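You operate a simulated robot arm through the tools that you are given. There is no shell and no other tool.

You run a simulated robot arm. Do the job below in one go: nothing can be reset, and whatever is moved stays where it is left.

## Task
Tone field 3 of the clamped strap to 70% without scorching it.
Fine: iron back on its rest, switched off; hold it by its handle. Set down upright: impulse iron.

It is judged by the outcome, as a careful person would: the job done as asked, and still so three seconds after it is handed in. It fails if anything else is knocked over, pushed out of place, dropped, spilled or broken.

## Robot
A 7-joint arm with a two-finger parallel gripper, fixed in place. Base frame: the origin is at the foot of the arm, x ahead of it, y to its left, z up; the work surface is at about z = 0.864. Readings come in m, degrees, newtons and seconds.
With the tool pointing down near the work surface it reaches from about 0.46 to 0.92 m from the base axis. Its first joint turns from -115.0 to 115.0 degrees. Payload 3.91 kg.
The TCP is the grasp point between the finger pads, 0.03 m short of the fingertips. In the tool frame z runs along the fingers and y along their closing line. Largest opening 0.11 m; finger width 0.02, thickness 0.01; the body of the gripper, 0.048 by 0.112 m, starts 0.055 m behind the TCP.
Orientation is told as [roll, pitch, yaw] about the base's x, y, z axes, in that order, counted from this pose: with the fingers straight down and closing along the base's y, the tool's x points along the base's -x, its y along +y and its z along -z.

## Interface
- The arm moves only by the tool apply_moves. Its argument "rows" is a list that holds one entry, the list of rows, each a list of 6 numbers: the shift along the tool's x, y, z in mm, then the turn, a rotation vector about the tool's x, y, z in degrees. In form: [[[dx, dy, dz, wx, wy, wz], ...]]. A call has 1 to 20 rows; each row shifts and turns the commanded pose from where the row before left it, along the tool's axes as they then stand. "gripper" is the closure, from 0 (fully open) to 1 (shut), set as the call begins (left out, the last holds). Rows are played at 5 a second. More than 0.05 m and 8.6 degrees between two rows, or a gripper value outside its range, and nothing of the call is played. Where a pose cannot be reached the arm comes as near as it can. A force on the tool above 40 N (or 10 N above the force at the start of the call, whichever is more), or a blocked arm, ends the call early, and 0.2 s more pass. Each finger travels about 0.153 m/s and halts on what it meets, pressing with about 26 N; the grip force reading is that of the motor and also rises with nothing between the fingers. The clock runs only during rows and for 0.2 s after the last one: add rows that do not move to give the fingers time. It gives the time, the measured TCP pose, the force on the tool (base axes), the opening and the grip force at its end, in the units of the frame above (readings bear some noise), with the torque about the TCP (base axes, N m) and any sound that the robot's microphone picked up, and new pictures: "show" is both (left out), scene, wrist or none.
- Cameras (640 x 400 px; columns grow to the right, rows downward): "scene" is fixed at [0.22, -0.6502, 1.4852]; the picture's right is [0.94, -0.33, 0.00], its down [-0.12, -0.35, -0.93] and it looks along [0.30, 0.88, -0.37] (base axes); focal length 367 px, centre (320, 200). "wrist" rides on the gripper at [0.072, 0.017, -0.103] in the tool frame; the picture's right is [-0.23, 0.97, 0.00], its down [-0.76, -0.18, -0.62] and it looks along [-0.61, -0.14, 0.78] (tool axes); focal length 222 px, centre (320, 200). There is no depth. A picture from a camera that has moved, and an enlarged one, comes with that camera's place and axes in the base frame and with its lens.
- slide_trunk(by): slides the trunk up (or, below 0, down) by that many m; the arm rides with it, the base frame stays. It gives what a move gives, with no picture.
- enlarge(camera, box): a new picture of the part [left, top, right, bottom] of that camera's present view, enlarged. No time passes.
- finish_job(): hands the job in; it is judged then, once.

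Nothing tells you positions but the pictures and the camera data. Unless the task says otherwise, let go and move clear before handing in.

The tools are called after "Request:" as name(argument=value, ...) on one line, values as JSON. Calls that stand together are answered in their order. apply_moves: Moves the arm, as the interface text tells. Its arguments: {"type":"object","properties":{"rows":{"type":"array","items":{"type":"array","items":{"type":"array","items":{"type":"number"}}}},"gripper":{"type":"number"},"show":{"type":"string","enum":["both","scene","wrist","none"]}},"required":["rows"]} The other tools are called the same way: slide_trunk (by) slides the trunk up or down; enlarge (camera, box) takes an enlarged picture of a part of a camera's view; finish_job () hands the job in.

At the start:

```text
clock: 0.0
tool_pos: [0.4709, 0.1026, 1.2468]
orientation: [-0.1, 0.0, 0.0]
ft_force: [0.3, -0.8, -0.9]
moment: [0.02, 0.01, -0.04]
finger_gap: 0.1101
finger_force: 0.1
trunk travel left (down, up): [-0.825, 0.165]
```

scene: 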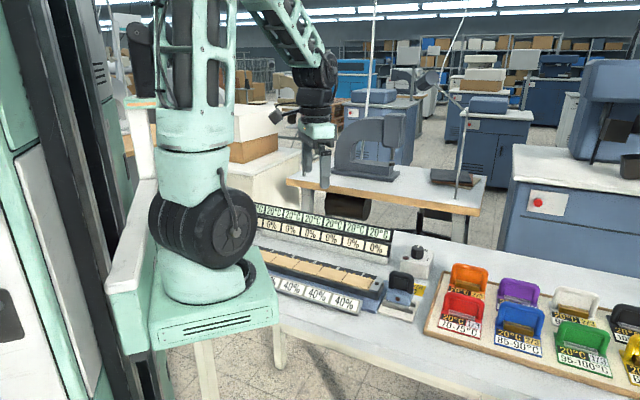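
wrist: 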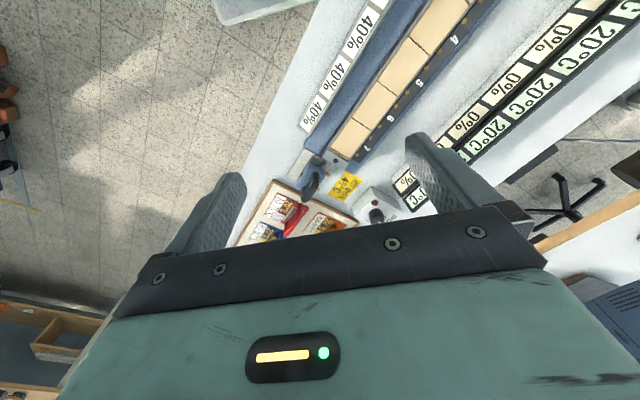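

I see a clamped strap with numbered fields and display boards behind it, plus an iron on a rest near the right end and a tray of coloured cups. I'll enlarge the views to read the details before moving.

Request:
enlarge(camera="scene", box=[240, 190, 440, 320])

Request:
enlarge(camera="scene", box=[370, 230, 450, 330])

Request:
enlarge(camera="scene", box=[430, 250, 640, 390])

Request:
enlarge(camera="wrist", box=[220, 100, 460, 250])

Request:
enlarge(camera="wrist", box=[280, 0, 640, 225])

```text
3.08 times, centred on (340, 255) of scene
camera zoom: at [0.22, -0.6502, 1.4852], right [0.94, -0.33, 0.0], down [-0.12, -0.35, -0.93], along [0.3, 0.88, -0.37], focal length 1130 px, centre (258, 31)
```

zoom: 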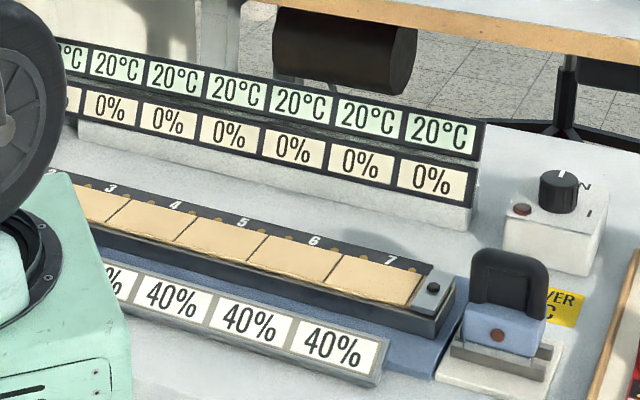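

```text
4.00 times, centred on (410, 280) of scene
camera zoom: at [0.22, -0.6502, 1.4852], right [0.94, -0.33, 0.0], down [-0.12, -0.35, -0.93], along [0.3, 0.88, -0.37], focal length 1470 px, centre (-40, -120)
```

zoom: 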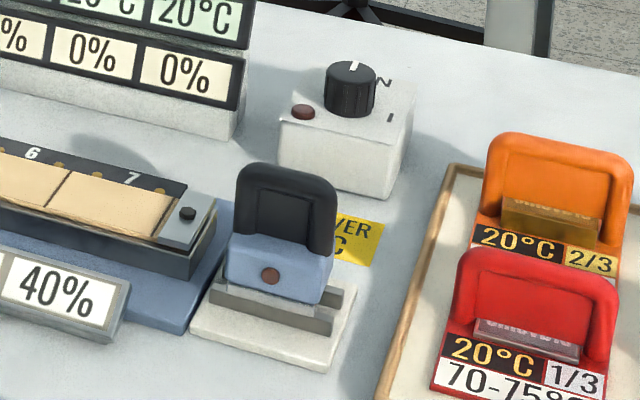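

```text
2.86 times, centred on (535, 320) of scene
camera zoom: at [0.22, -0.6502, 1.4852], right [0.94, -0.33, 0.0], down [-0.12, -0.35, -0.93], along [0.3, 0.88, -0.37], focal length 1050 px, centre (-294, -143)
```

zoom: 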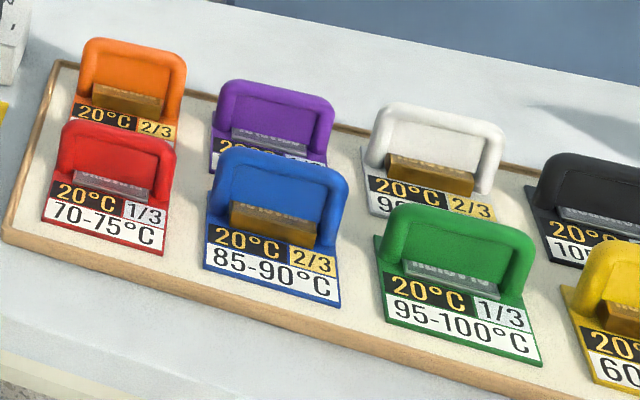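

```text
2.67 times, centred on (340, 175) of wrist
camera zoom: at [0.3978, 0.1196, 1.3504], right [0.23, 0.97, 0.0], down [0.76, -0.18, 0.62], along [0.61, -0.14, -0.78], focal length 592 px, centre (267, 267)
```

zoom: 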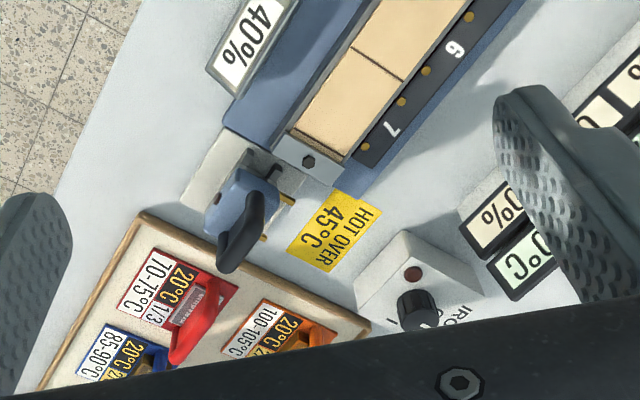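

```text
1.78 times, centred on (460, 112) of wrist
camera zoom: at [0.3978, 0.1196, 1.3504], right [0.23, 0.97, 0.0], down [0.76, -0.18, 0.62], along [0.61, -0.14, -0.78], focal length 395 px, centre (71, 356)
```

zoom: 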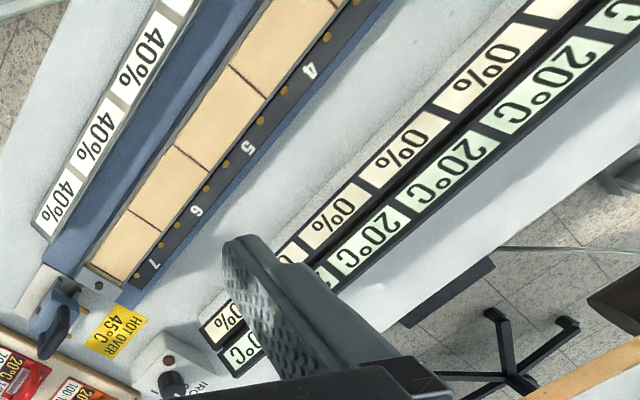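

I see the strap running diagonally from about (0.63, 0.12) toward the arm's left, with field 3 near (0.39, 0.35). The iron is on its rest near (0.70, 0.07), and the knob box is behind it. I'll shift the arm left, staying high, so the wrist camera can see field 3 and its displays.

Request:
apply_moves(rows=[[[0, 45, 0, 0, 0, 0], [0, 45, 0, 0, 0, 0], [0, 45, 0, 0, 0, 0], [0, 45, 0, 0, 0, 0], [0, 0, 0, 0, 0, 0]]], show="both")

```text
clock: 1.2
tool_pos: [0.4701, 0.2836, 1.2469]
orientation: [0.0, 0.0, -0.1]
ft_force: [0.4, -0.5, -0.8]
moment: [0.01, -0.03, 0.0]
finger_gap: 0.1102
finger_force: 0.0
trunk travel left (down, up): [-0.825, 0.165]
camera wrist: at [0.3971, 0.3002, 1.3505], right [0.23, 0.97, 0.0], down [0.76, -0.18, 0.62], along [0.61, -0.14, -0.78], focal length 222 px, centre (320, 200)
```

scene: 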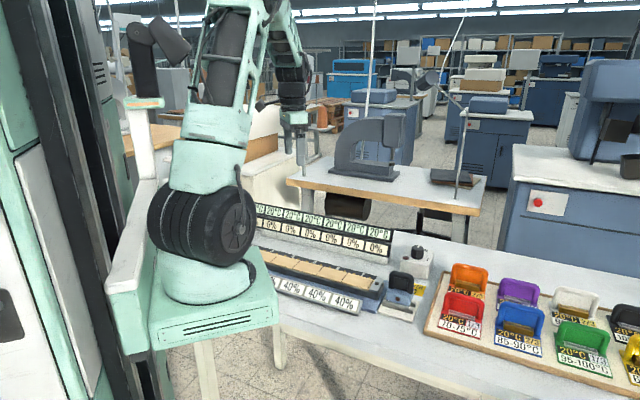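
wrist: 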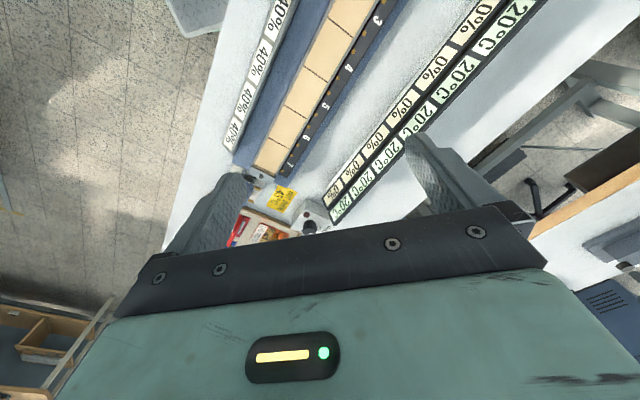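

The wrist view now reaches field 3 near the top edge. I'll enlarge that part to read the labels.

Request:
enlarge(camera="wrist", box=[220, 0, 420, 125])

Request:
enlarge(camera="wrist", box=[220, 120, 420, 245])

```text
3.20 times, centred on (320, 62) of wrist
camera zoom: at [0.3971, 0.3002, 1.3505], right [0.23, 0.97, 0.0], down [0.76, -0.18, 0.62], along [0.61, -0.14, -0.78], focal length 711 px, centre (320, 640)
```

zoom: 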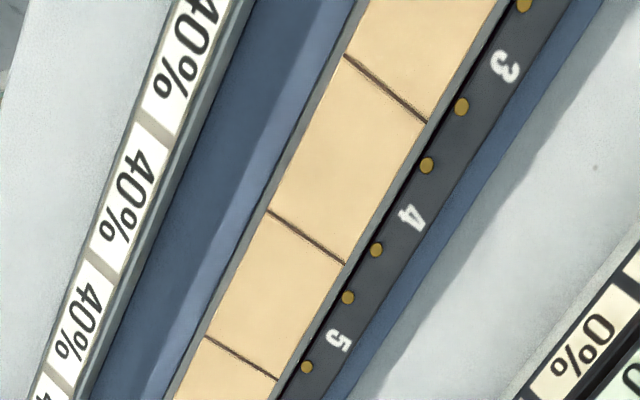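

```text
3.20 times, centred on (320, 182) of wrist
camera zoom: at [0.3971, 0.3002, 1.3505], right [0.23, 0.97, 0.0], down [0.76, -0.18, 0.62], along [0.61, -0.14, -0.78], focal length 711 px, centre (320, 256)
```

zoom: 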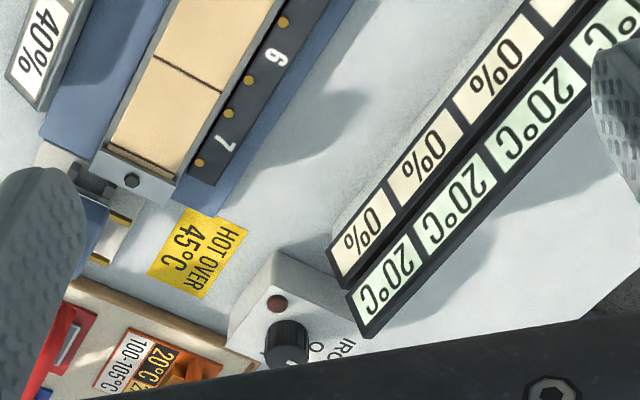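

The front strip shows 40% labels and the back shows °C and % displays. I need a view along the strap toward field 3, so I'll turn the tool, staying high.

Request:
apply_moves(rows=[[[0, 0, 0, 0, 0, -8.5], [0, 0, 0, 0, 0, -8.5], [0, 0, 0, 0, 0, -8.5], [0, 0, 0, 0, 0, -8.5], [0, 0, 0, 0, 0, -8.5], [0, 0, 0, 0, 0, -8.5], [0, 0, 0, 0, 0, -8.5], [0, 0, 0, 0, 0, -8.5], [0, 0, 0, 0, 0, -8.5], [0, 0, 0, 0, 0, -8.5], [0, 0, 0, 0, 0, -5], [0, 0, 0, 0, 0, 0]]], show="wrist")

```text
clock: 3.8
tool_pos: [0.47, 0.2831, 1.2467]
orientation: [0.0, -0.1, 90.2]
ft_force: [-0.7, 0.5, 0.6]
moment: [-0.02, 0.02, 0.02]
finger_gap: 0.11
finger_force: 0.1
trunk travel left (down, up): [-0.825, 0.165]
camera wrist: at [0.4535, 0.2104, 1.3504], right [-0.97, 0.23, 0.0], down [0.18, 0.76, 0.62], along [0.14, 0.61, -0.78], focal length 222 px, centre (320, 200)
```

wrist: 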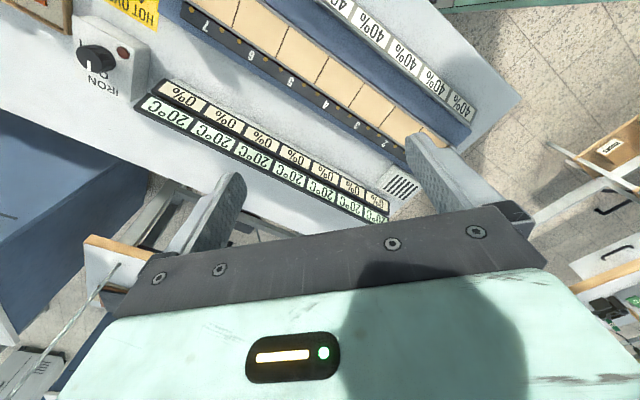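

This view shows fields 2 to 7, the displays and the knob box. I'll zoom in on each.

Request:
enlarge(camera="wrist", box=[280, 0, 480, 125])

Request:
enlarge(camera="wrist", box=[280, 100, 480, 225])

Request:
enlarge(camera="wrist", box=[60, 0, 260, 125])

```text
3.20 times, centred on (380, 62) of wrist
camera zoom: at [0.4535, 0.2104, 1.3504], right [-0.97, 0.23, 0.0], down [0.18, 0.76, 0.62], along [0.14, 0.61, -0.78], focal length 711 px, centre (128, 640)
```

zoom: 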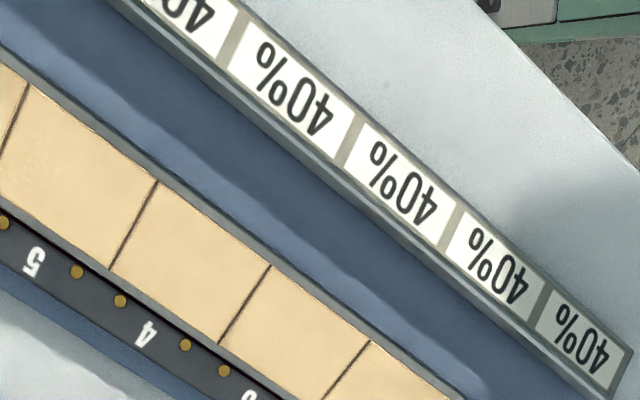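

```text
3.20 times, centred on (380, 162) of wrist
camera zoom: at [0.4535, 0.2104, 1.3504], right [-0.97, 0.23, 0.0], down [0.18, 0.76, 0.62], along [0.14, 0.61, -0.78], focal length 711 px, centre (128, 320)
```

zoom: 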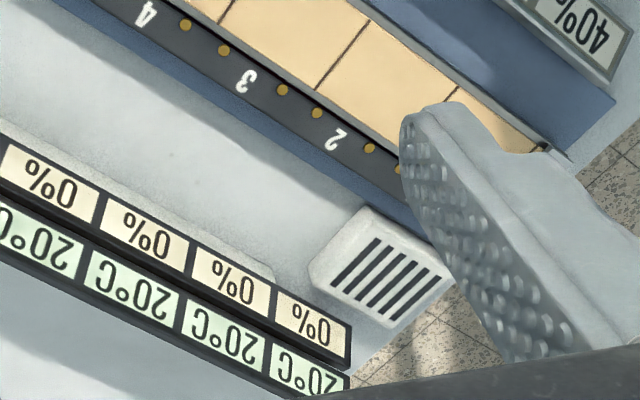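

```text
3.20 times, centred on (160, 62) of wrist
camera zoom: at [0.4535, 0.2104, 1.3504], right [-0.97, 0.23, 0.0], down [0.18, 0.76, 0.62], along [0.14, 0.61, -0.78], focal length 711 px, centre (832, 640)
```

zoom: 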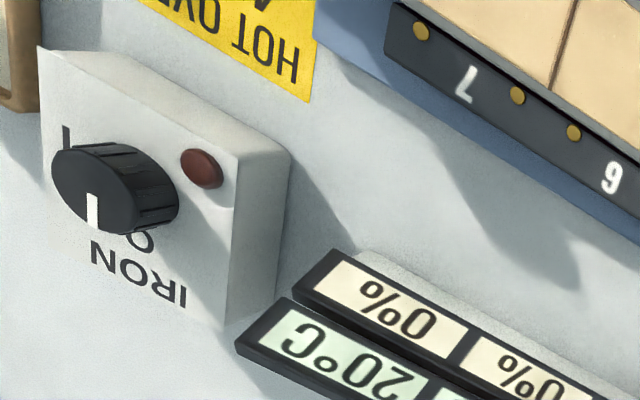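

There is also a speaker grille at the left end. The knob points at O now, with I at the other side. Next I'll move above the iron, staying high, and turn the tool to line up with the strap so I can inspect the iron, its rest and the knob.

Request:
apply_moves(rows=[[[30.4, -32.9, 13.9, 0, 0, 0], [30.4, -32.9, 13.9, 0, 0, 0], [30.4, -32.9, 13.9, 0, 0, 0], [30.4, -32.9, 13.9, 0, 0, 0], [30.4, -32.9, 13.9, 0, 0, 0], [30.4, -32.9, 13.9, 0, 0, 0], [30.4, -32.9, 13.9, 0, 0, 0], [0, 0, 0, 0, 0, -7.7], [0, 0, 0, 0, 0, -7.7], [0, 0, 0, 0, 0, -7.7], [0, 0, 0, 0, 0, -7.7], [0, 0, 0, 0, 0, -7.7], [0, 0, 0, 0, 0, -7.5], [0, 0, 0, 0, 0, 0]]], show="both")

```text
clock: 6.8
tool_pos: [0.7002, 0.0695, 1.1496]
orientation: [-0.1, 0.0, 136.1]
ft_force: [0.1, -0.1, -0.4]
moment: [-0.02, -0.01, -0.04]
finger_gap: 0.11
finger_force: 0.0
trunk travel left (down, up): [-0.825, 0.165]
camera wrist: at [0.741, 0.0073, 1.2532], right [-0.84, -0.54, 0.0], down [-0.43, 0.66, 0.62], along [-0.34, 0.52, -0.78], focal length 222 px, centre (320, 200)
```

scene: 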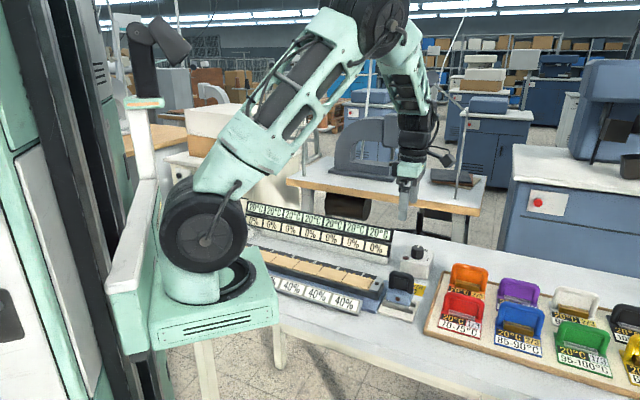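
wrist: 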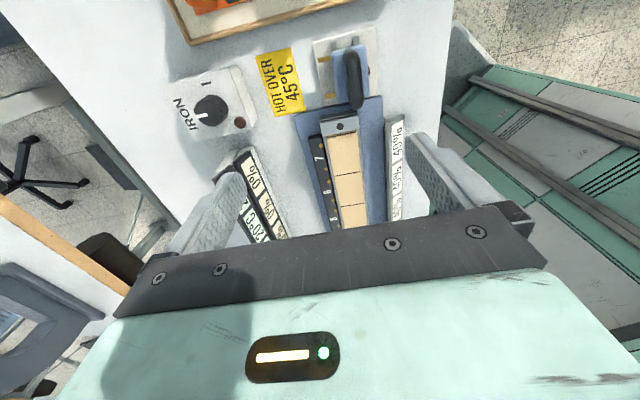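

Request:
enlarge(camera="wrist", box=[280, 10, 440, 110])

Request:
enlarge(camera="wrist", box=[160, 50, 320, 150])

Request:
enlarge(camera="wrist", box=[240, 100, 440, 225])

Request:
enlarge(camera="scene", box=[360, 240, 440, 320])

```text
4.00 times, centred on (360, 60) of wrist
camera zoom: at [0.741, 0.0073, 1.2532], right [-0.84, -0.54, 0.0], down [-0.43, 0.66, 0.62], along [-0.34, 0.52, -0.78], focal length 888 px, centre (160, 760)
```

zoom: 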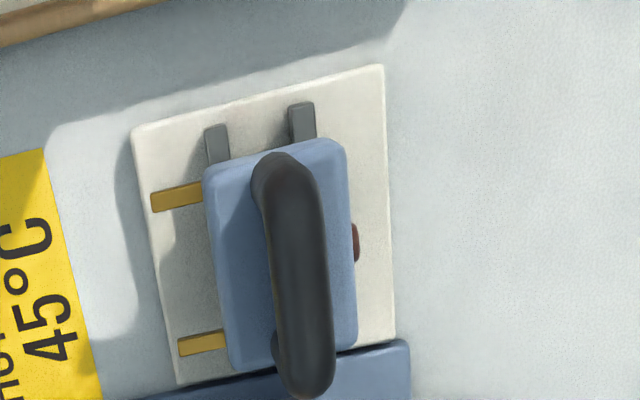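

```text
4.00 times, centred on (240, 100) of wrist
camera zoom: at [0.741, 0.0073, 1.2532], right [-0.84, -0.54, 0.0], down [-0.43, 0.66, 0.62], along [-0.34, 0.52, -0.78], focal length 888 px, centre (640, 600)
```

zoom: 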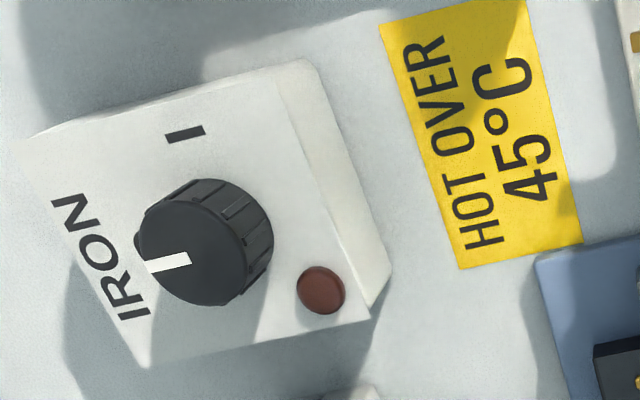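

```text
3.20 times, centred on (340, 162) of wrist
camera zoom: at [0.741, 0.0073, 1.2532], right [-0.84, -0.54, 0.0], down [-0.43, 0.66, 0.62], along [-0.34, 0.52, -0.78], focal length 711 px, centre (256, 320)
```

zoom: 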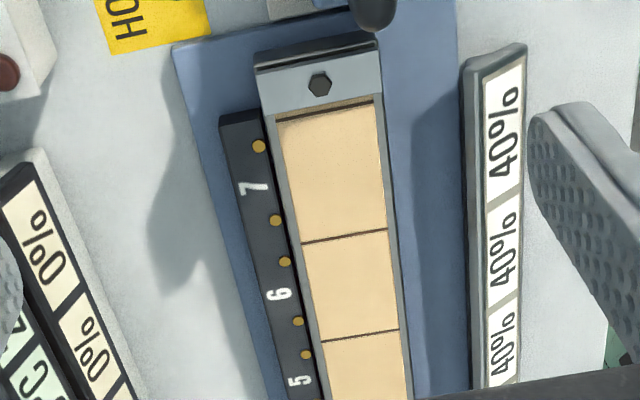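

```text
5.00 times, centred on (400, 280) of scene
camera zoom: at [0.22, -0.6502, 1.4852], right [0.94, -0.33, 0.0], down [-0.12, -0.35, -0.93], along [0.3, 0.88, -0.37], focal length 1837 px, centre (-80, -200)
```

zoom: 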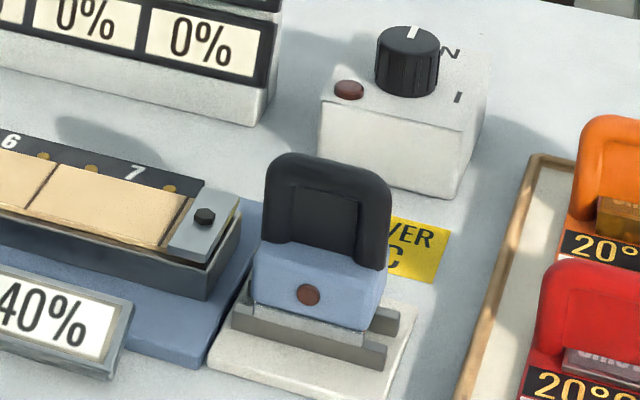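

The impulse iron (blue, black D-handle) sits on its rest around (0.677, 0.032), and its two brass tabs match the brass dot pairs beside each field. The knob is around (0.82, 0.175) pointing at O, with I a quarter turn clockwise from above. I'll move over the knob for a closer look.

Request:
apply_moves(rows=[[[3.3, -39.8, 22.5, 0, 0, 0], [3.3, -39.8, 22.5, 0, 0, 0], [3.3, -39.8, 22.5, 0, 0, 0], [3.3, -39.8, 22.5, 0, 0, 0], [0, 0, 0, 0, 0, 0]]], show="both")

Request:
enlarge(camera="scene", box=[430, 255, 560, 360])

Request:
enlarge(camera="wrist", box=[240, 30, 400, 130])

```text
clock: 8.0
tool_pos: [0.8201, 0.1736, 1.0588]
orientation: [0.1, 0.0, 135.9]
ft_force: [0.3, -0.7, -0.7]
moment: [0.02, -0.01, -0.02]
finger_gap: 0.1101
finger_force: 0.0
trunk travel left (down, up): [-0.825, 0.165]
camera wrist: at [0.8609, 0.1117, 1.1626], right [-0.84, -0.54, 0.0], down [-0.42, 0.66, 0.62], along [-0.34, 0.52, -0.78], focal length 222 px, centre (320, 200)
```

scene: 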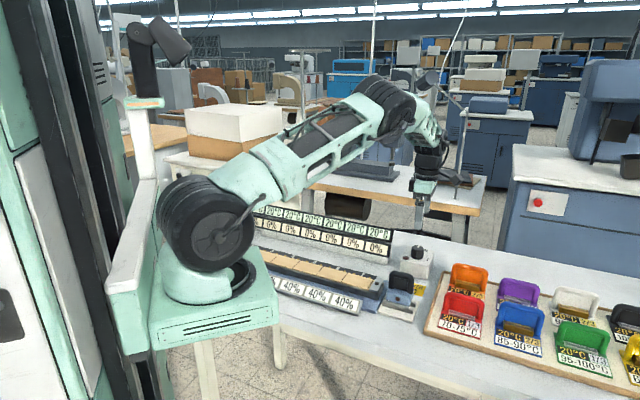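
wrist: 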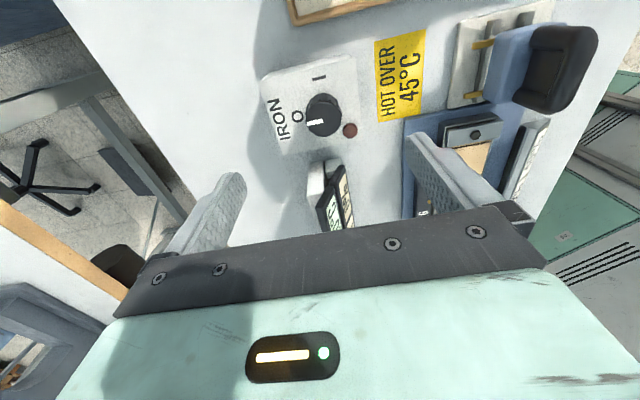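

```text
3.81 times, centred on (495, 308) of scene
camera zoom: at [0.22, -0.6502, 1.4852], right [0.94, -0.33, 0.0], down [-0.12, -0.35, -0.93], along [0.3, 0.88, -0.37], focal length 1400 px, centre (-347, -210)
```

zoom: 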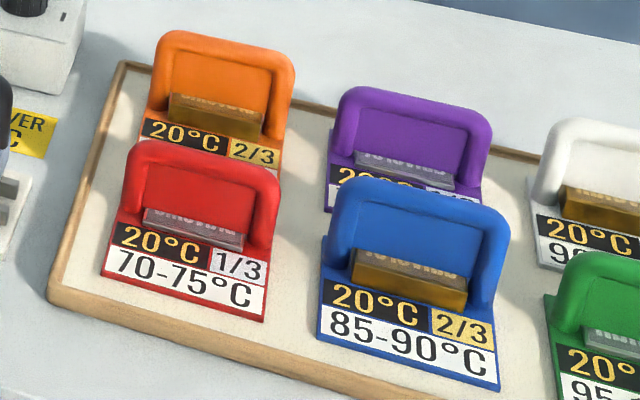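

```text
4.00 times, centred on (320, 80) of wrist
camera zoom: at [0.8609, 0.1117, 1.1626], right [-0.84, -0.54, 0.0], down [-0.42, 0.66, 0.62], along [-0.34, 0.52, -0.78], focal length 888 px, centre (320, 680)
```

zoom: 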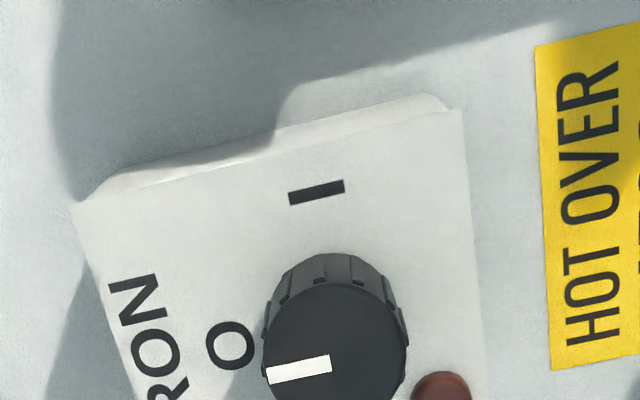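

I'm nearly centred over the knob, and the O and I marks are clear. I'll refine the centring with a tighter zoom.

Request:
enlarge(camera="wrist", box=[260, 70, 388, 150])

Request:
enlarge(camera="scene", box=[390, 190, 454, 290])

```text
5.00 times, centred on (324, 110) of wrist
camera zoom: at [0.8609, 0.1117, 1.1626], right [-0.84, -0.54, 0.0], down [-0.42, 0.66, 0.62], along [-0.34, 0.52, -0.78], focal length 1111 px, centre (300, 650)
```

zoom: 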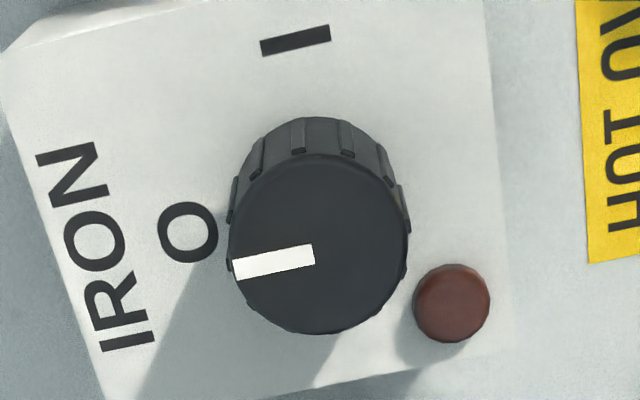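

```text
4.00 times, centred on (422, 240) of scene
camera zoom: at [0.22, -0.6502, 1.4852], right [0.94, -0.33, 0.0], down [-0.12, -0.35, -0.93], along [0.3, 0.88, -0.37], focal length 1470 px, centre (-88, 40)
```

zoom: 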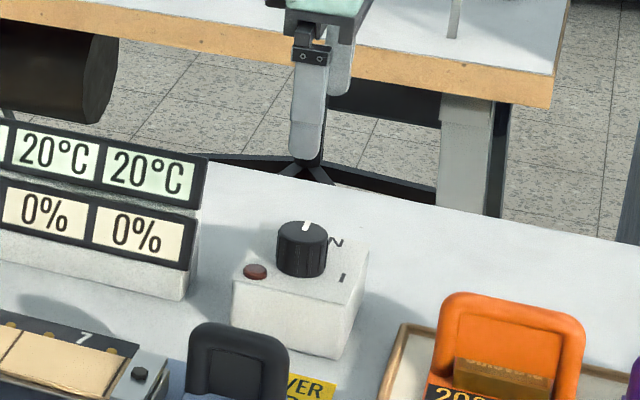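

The knob centre is about (0.817, 0.174) with its top near z = 0.937. I'll correct the offset and come down to just above it to check.

Request:
apply_moves(rows=[[[-2.4, 1.8, 20, 0, 0, 0], [0, 0, 30, 0, 0, 0], [0, 0, 23, 0, 0, 0], [0, 0, 0, 0, 0, 0]]], show="both")

Request:
enlarge(camera="wrist", box=[220, 80, 420, 205])

Request:
enlarge(camera="scene", box=[370, 190, 470, 290])

```text
clock: 9.0
tool_pos: [0.8176, 0.1744, 0.9864]
orientation: [0.0, 0.0, 136.1]
ft_force: [0.7, -0.8, 0.0]
moment: [-0.01, 0.0, 0.02]
finger_gap: 0.11
finger_force: 0.1
trunk travel left (down, up): [-0.825, 0.165]
camera wrist: at [0.8583, 0.1122, 1.0897], right [-0.84, -0.54, 0.0], down [-0.42, 0.66, 0.62], along [-0.34, 0.52, -0.78], focal length 222 px, centre (320, 200)
```

scene: 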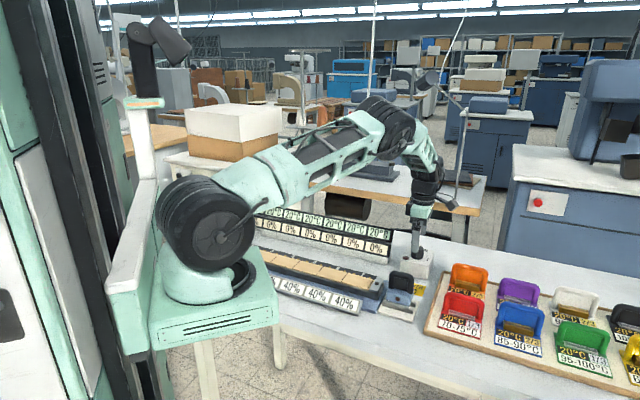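
wrist: 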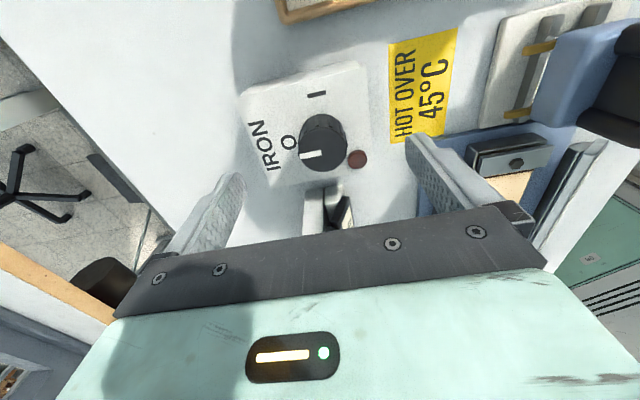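

```text
3.20 times, centred on (320, 142) of wrist
camera zoom: at [0.8583, 0.1122, 1.0897], right [-0.84, -0.54, 0.0], down [-0.42, 0.66, 0.62], along [-0.34, 0.52, -0.78], focal length 711 px, centre (320, 384)
```

zoom: 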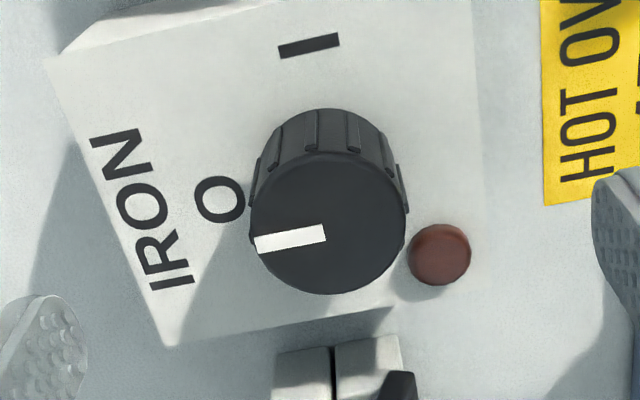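

```text
4.00 times, centred on (420, 240) of scene
camera zoom: at [0.22, -0.6502, 1.4852], right [0.94, -0.33, 0.0], down [-0.12, -0.35, -0.93], along [0.3, 0.88, -0.37], focal length 1470 px, centre (-80, 40)
```

zoom: 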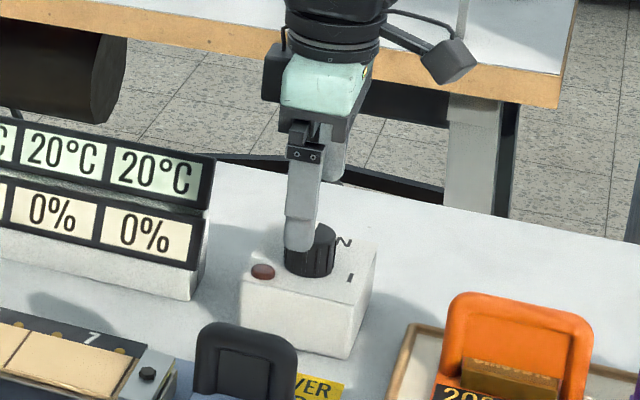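

The knob is centred within about 2 mm. I'll correct that, lower so the fingertips straddle the knob while staying above the lamp, then close.

Request:
apply_moves(rows=[[[-0.4, 1.8, 12, 0, 0, 0], [0, 0, 12, 0, 0, 0], [0, 0, 12.4, 0, 0, 0], [0, 0, 0, 0, 0, 0]]], show="both")

Request:
enlarge(camera="wrist", box=[220, 80, 420, 205])

Request:
enlarge(camera="scene", box=[380, 210, 460, 290])

```text
clock: 10.0
tool_pos: [0.8161, 0.1744, 0.9495]
orientation: [0.0, 0.1, 136.0]
ft_force: [0.0, 0.2, -0.1]
moment: [0.0, -0.03, 0.04]
finger_gap: 0.11
finger_force: 0.1
trunk travel left (down, up): [-0.825, 0.165]
camera wrist: at [0.8565, 0.1117, 1.0533], right [-0.84, -0.54, 0.0], down [-0.42, 0.66, 0.62], along [-0.34, 0.52, -0.78], focal length 222 px, centre (320, 200)
```

scene: 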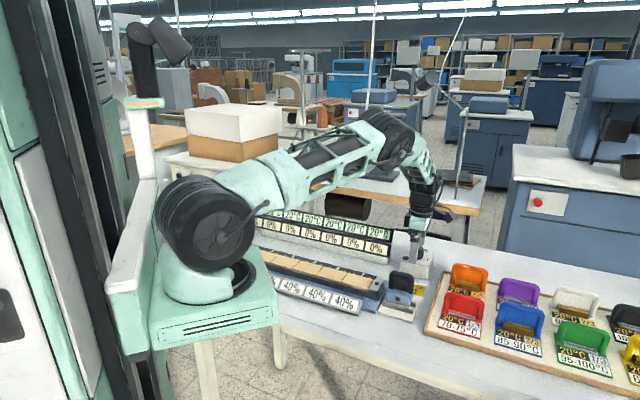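
wrist: 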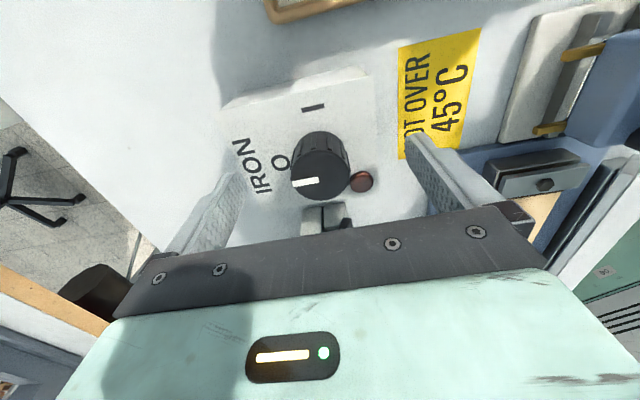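

```text
3.20 times, centred on (320, 142) of wrist
camera zoom: at [0.8565, 0.1117, 1.0533], right [-0.84, -0.54, 0.0], down [-0.42, 0.66, 0.62], along [-0.34, 0.52, -0.78], focal length 711 px, centre (320, 384)
```

zoom: 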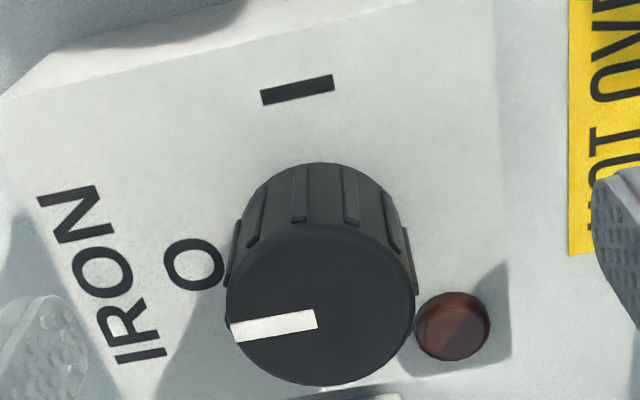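

```text
5.00 times, centred on (420, 250) of scene
camera zoom: at [0.22, -0.6502, 1.4852], right [0.94, -0.33, 0.0], down [-0.12, -0.35, -0.93], along [0.3, 0.88, -0.37], focal length 1837 px, centre (-180, -50)
```

zoom: 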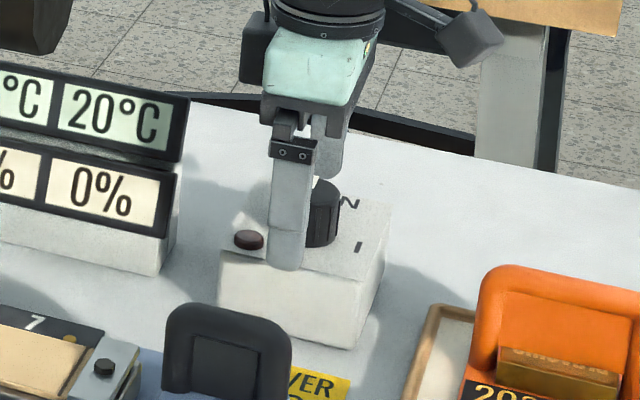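

The knob is centred between the fingers. Closing on it now.

Request:
apply_moves(rows=[[[0, 0, 0, 0, 0, 0], [0, 0, 0, 0, 0, 0], [0, 0, 0, 0, 0, 0]]], gripper=1, show="both")

```text
clock: 10.8
tool_pos: [0.8157, 0.1742, 0.9498]
orientation: [0.0, -0.1, 136.0]
ft_force: [-1.9, -1.4, 0.8]
moment: [-0.2, 0.04, 0.0]
finger_gap: 0.0351
finger_force: 45.0
trunk travel left (down, up): [-0.825, 0.165]
camera wrist: at [0.8563, 0.1115, 1.0534], right [-0.84, -0.54, 0.0], down [-0.42, 0.66, 0.62], along [-0.34, 0.52, -0.78], focal length 222 px, centre (320, 200)
```

scene: 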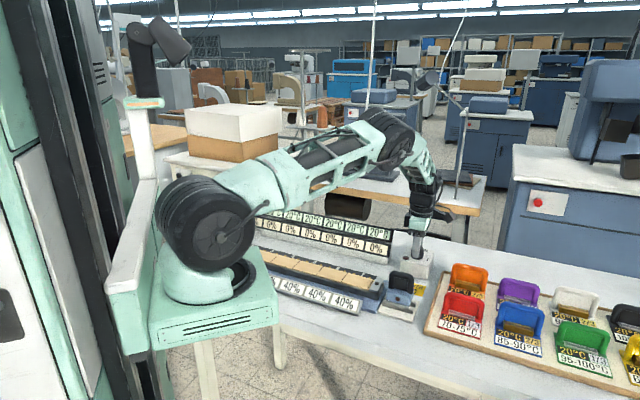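
wrist: 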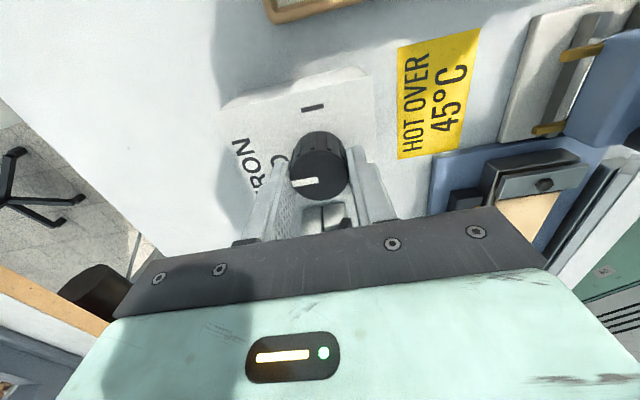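

The grip is firm on the knob with a 35 mm gap. I'll turn it 90° clockwise as seen from above, from O to I.

Request:
apply_moves(rows=[[[0, 0, 0, 0, 0, 8.2], [0, 0, 0, 0, 0, 8.2], [0, 0, 0, 0, 0, 8.2], [0, 0, 0, 0, 0, 8.2], [0, 0, 0, 0, 0, 8.2], [0, 0, 0, 0, 0, 8.2], [0, 0, 0, 0, 0, 8.2], [0, 0, 0, 0, 0, 8.2], [0, 0, 0, 0, 0, 8.2], [0, 0, 0, 0, 0, 8.2], [0, 0, 0, 0, 0, 8.0], [0, 0, 0, 0, 0, 0]]], show="both")

Request:
enlarge(camera="scene", box=[360, 220, 460, 320])

Request:
enlarge(camera="wrist", box=[220, 80, 420, 205])

```text
clock: 13.4
tool_pos: [0.8185, 0.1743, 0.9507]
orientation: [-0.1, -0.1, 45.9]
ft_force: [16.6, -3.0, -4.4]
moment: [-0.49, -0.31, 0.13]
finger_gap: 0.0352
finger_force: 45.0
trunk travel left (down, up): [-0.825, 0.165]
camera wrist: at [0.7549, 0.1337, 1.0534], right [-0.54, 0.84, 0.0], down [0.66, 0.42, 0.62], along [0.53, 0.34, -0.78], focal length 222 px, centre (320, 200)
```

scene: 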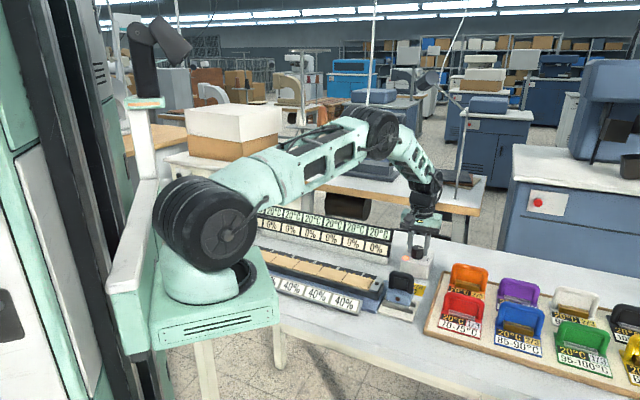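
wrist: 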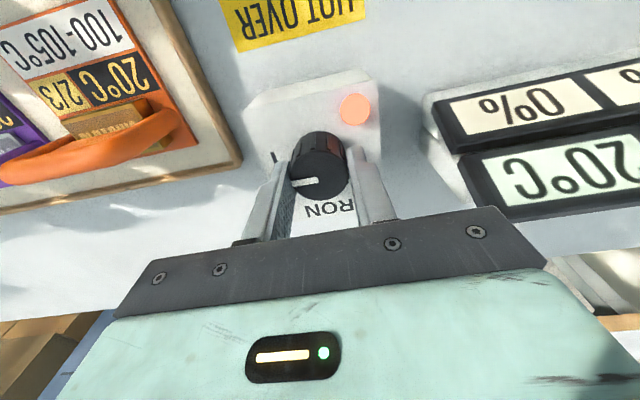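

```text
4.00 times, centred on (410, 270) of scene
camera zoom: at [0.22, -0.6502, 1.4852], right [0.94, -0.33, 0.0], down [-0.12, -0.35, -0.93], along [0.3, 0.88, -0.37], focal length 1470 px, centre (-40, -80)
```

zoom: 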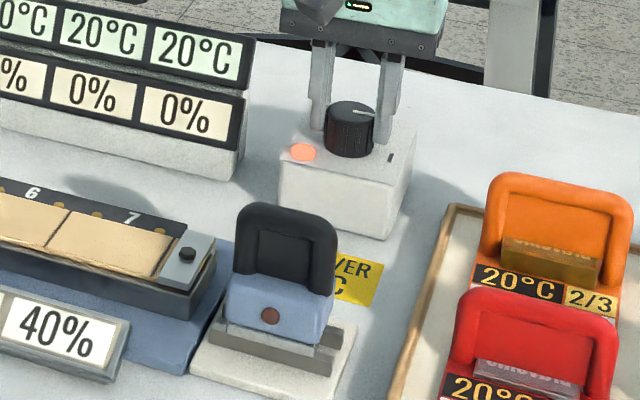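

```text
3.20 times, centred on (320, 142) of wrist
camera zoom: at [0.7549, 0.1337, 1.0534], right [-0.54, 0.84, 0.0], down [0.66, 0.42, 0.62], along [0.53, 0.34, -0.78], focal length 711 px, centre (320, 384)
```

zoom: 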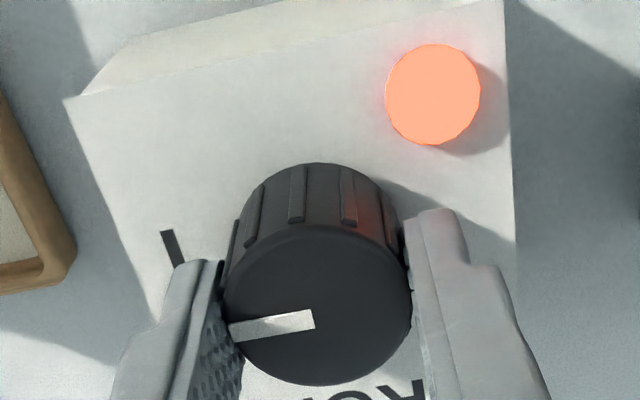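

The box lamp is lit, so the iron is switched on, and the lamp on the iron is still dark. I'll release the knob and rise straight up, then check whether the iron heats on its rest.

Request:
apply_moves(rows=[[[0, 0, 0, 0, 0, 0], [0, 0, 0, 0, 0, 0], [0, 0, -30, 0, 0, 0], [0, 0, -40, 0, 0, 0], [0, 0, -40, 0, 0, 0], [0, 0, 0, 0, 0, 0]]], gripper=0, show="both")

Request:
enlarge(camera="scene", box=[360, 220, 460, 320])

Request:
enlarge(camera="wrist", box=[220, 50, 420, 175])

```text
clock: 14.8
tool_pos: [0.8144, 0.1724, 1.0614]
orientation: [-0.1, 0.1, 46.0]
ft_force: [0.1, 0.3, -0.1]
moment: [0.0, 0.02, -0.03]
finger_gap: 0.11
finger_force: 0.0
trunk travel left (down, up): [-0.825, 0.165]
camera wrist: at [0.7522, 0.133, 1.1648], right [-0.54, 0.84, 0.0], down [0.66, 0.42, 0.62], along [0.52, 0.34, -0.78], focal length 222 px, centre (320, 200)
```

scene: 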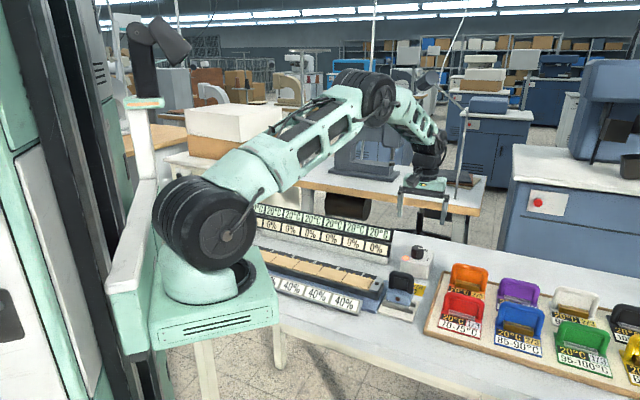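
wrist: 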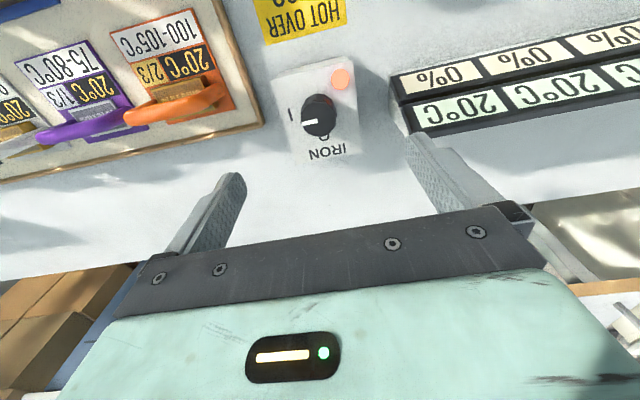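

```text
4.00 times, centred on (410, 270) of scene
camera zoom: at [0.22, -0.6502, 1.4852], right [0.94, -0.33, 0.0], down [-0.12, -0.35, -0.93], along [0.3, 0.88, -0.37], focal length 1470 px, centre (-40, -80)
```

zoom: 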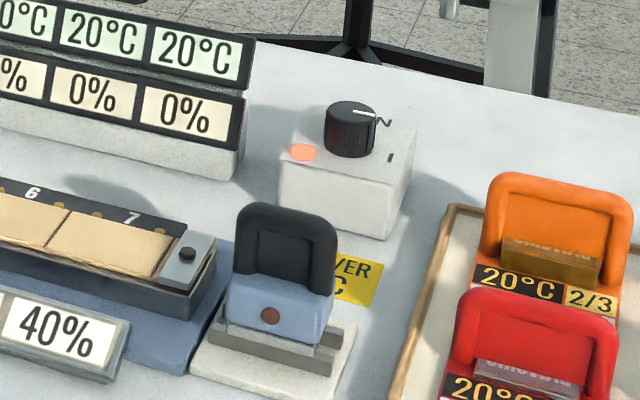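

```text
3.20 times, centred on (320, 112) of wrist
camera zoom: at [0.7522, 0.133, 1.1648], right [-0.54, 0.84, 0.0], down [0.66, 0.42, 0.62], along [0.52, 0.34, -0.78], focal length 711 px, centre (320, 480)
```

zoom: 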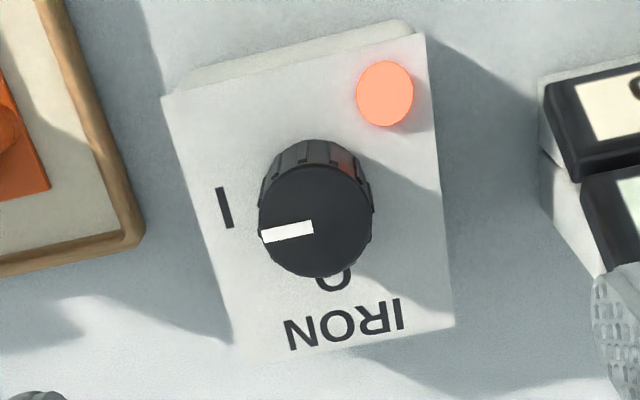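

The iron is on but its lamp stays dark on the rest, so it likely heats only at the contacts. I'll turn back to line up with the strap and move over the iron for grasp alignment.

Request:
apply_moves(rows=[[[0, 0, 0, 0, 0, -8.1], [0, 0, 0, 0, 0, -8.1], [0, 0, 0, 0, 0, -8.1], [0, 0, 0, 0, 0, -8.1], [0, 0, 0, 0, 0, -8.1], [0, 0, 0, 0, 0, -8.1], [0, 0, 0, 0, 0, -8.1], [0, 0, 0, 0, 0, -8.1], [0, 0, 0, 0, 0, -8.1], [0, 0, 0, 0, 0, -8.1], [0, 0, 0, 0, 0, -8.1], [0.8, 39.1, 0, 0, 0, 0], [0.8, 39.1, 0, 0, 0, 0], [0.8, 39.1, 0, 0, 0, 0], [0.8, 39.1, 0, 0, 0, 0], [0.8, 39.1, 0, 0, 0, 0], [0, 0, 0, 0, 0, 0]]], show="both")

Request:
enlarge(camera="wrist", box=[240, 40, 400, 140])

Request:
enlarge(camera="scene", box=[360, 220, 460, 320])

```text
clock: 18.4
tool_pos: [0.6799, 0.0331, 1.0598]
orientation: [0.0, 0.0, 135.1]
ft_force: [0.8, 0.8, 0.6]
moment: [-0.01, -0.03, -0.01]
finger_gap: 0.1101
finger_force: 0.0
trunk travel left (down, up): [-0.825, 0.165]
camera wrist: at [0.7198, -0.0305, 1.163], right [-0.85, -0.53, 0.0], down [-0.41, 0.66, 0.62], along [-0.33, 0.53, -0.78], focal length 222 px, centre (320, 200)
```

scene: 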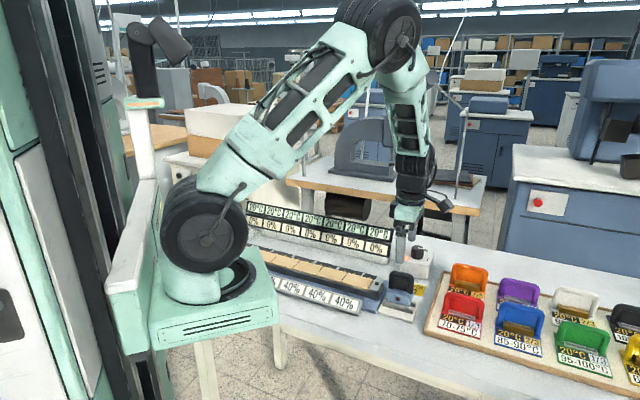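
wrist: 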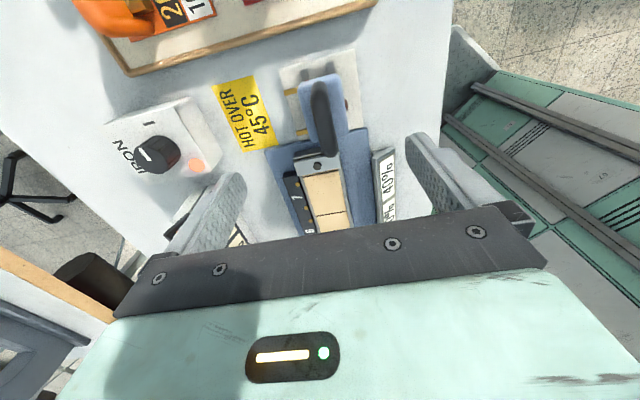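

```text
4.00 times, centred on (320, 90) of wrist
camera zoom: at [0.7198, -0.0305, 1.163], right [-0.85, -0.53, 0.0], down [-0.41, 0.66, 0.62], along [-0.33, 0.53, -0.78], focal length 888 px, centre (320, 640)
```

zoom: 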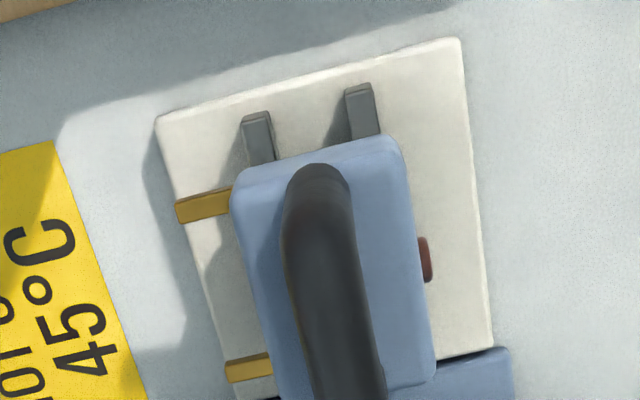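

```text
4.00 times, centred on (410, 270) of scene
camera zoom: at [0.22, -0.6502, 1.4852], right [0.94, -0.33, 0.0], down [-0.12, -0.35, -0.93], along [0.3, 0.88, -0.37], focal length 1470 px, centre (-40, -80)
```

zoom: 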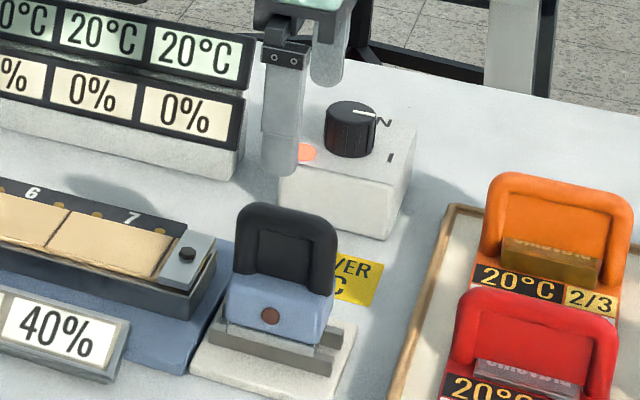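

The iron's lamp is still dark after several seconds on, so there is no rush. I'll zoom on the full handle for grasp alignment.

Request:
enlarge(camera="wrist", box=[240, 60, 400, 160])

Request:
enlarge(camera="scene", box=[376, 260, 426, 310])

```text
4.00 times, centred on (320, 110) of wrist
camera zoom: at [0.7198, -0.0305, 1.163], right [-0.85, -0.53, 0.0], down [-0.41, 0.66, 0.62], along [-0.33, 0.53, -0.78], focal length 888 px, centre (320, 560)
```

zoom: 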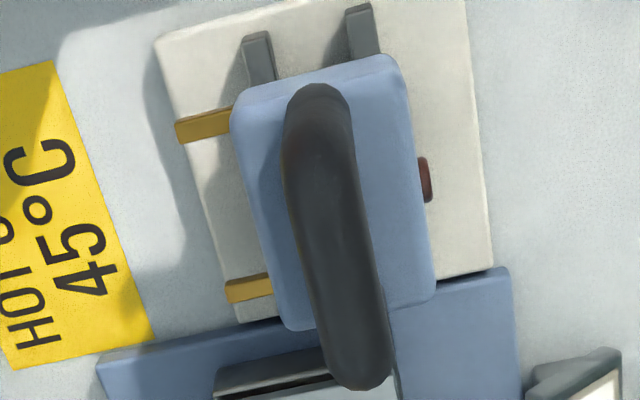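

```text
8.00 times, centred on (401, 285) of scene
camera zoom: at [0.22, -0.6502, 1.4852], right [0.94, -0.33, 0.0], down [-0.12, -0.35, -0.93], along [0.3, 0.88, -0.37], focal length 2939 px, centre (-328, -480)
```

zoom: 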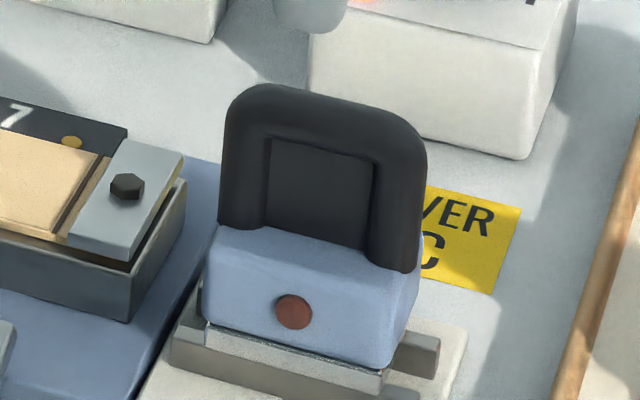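

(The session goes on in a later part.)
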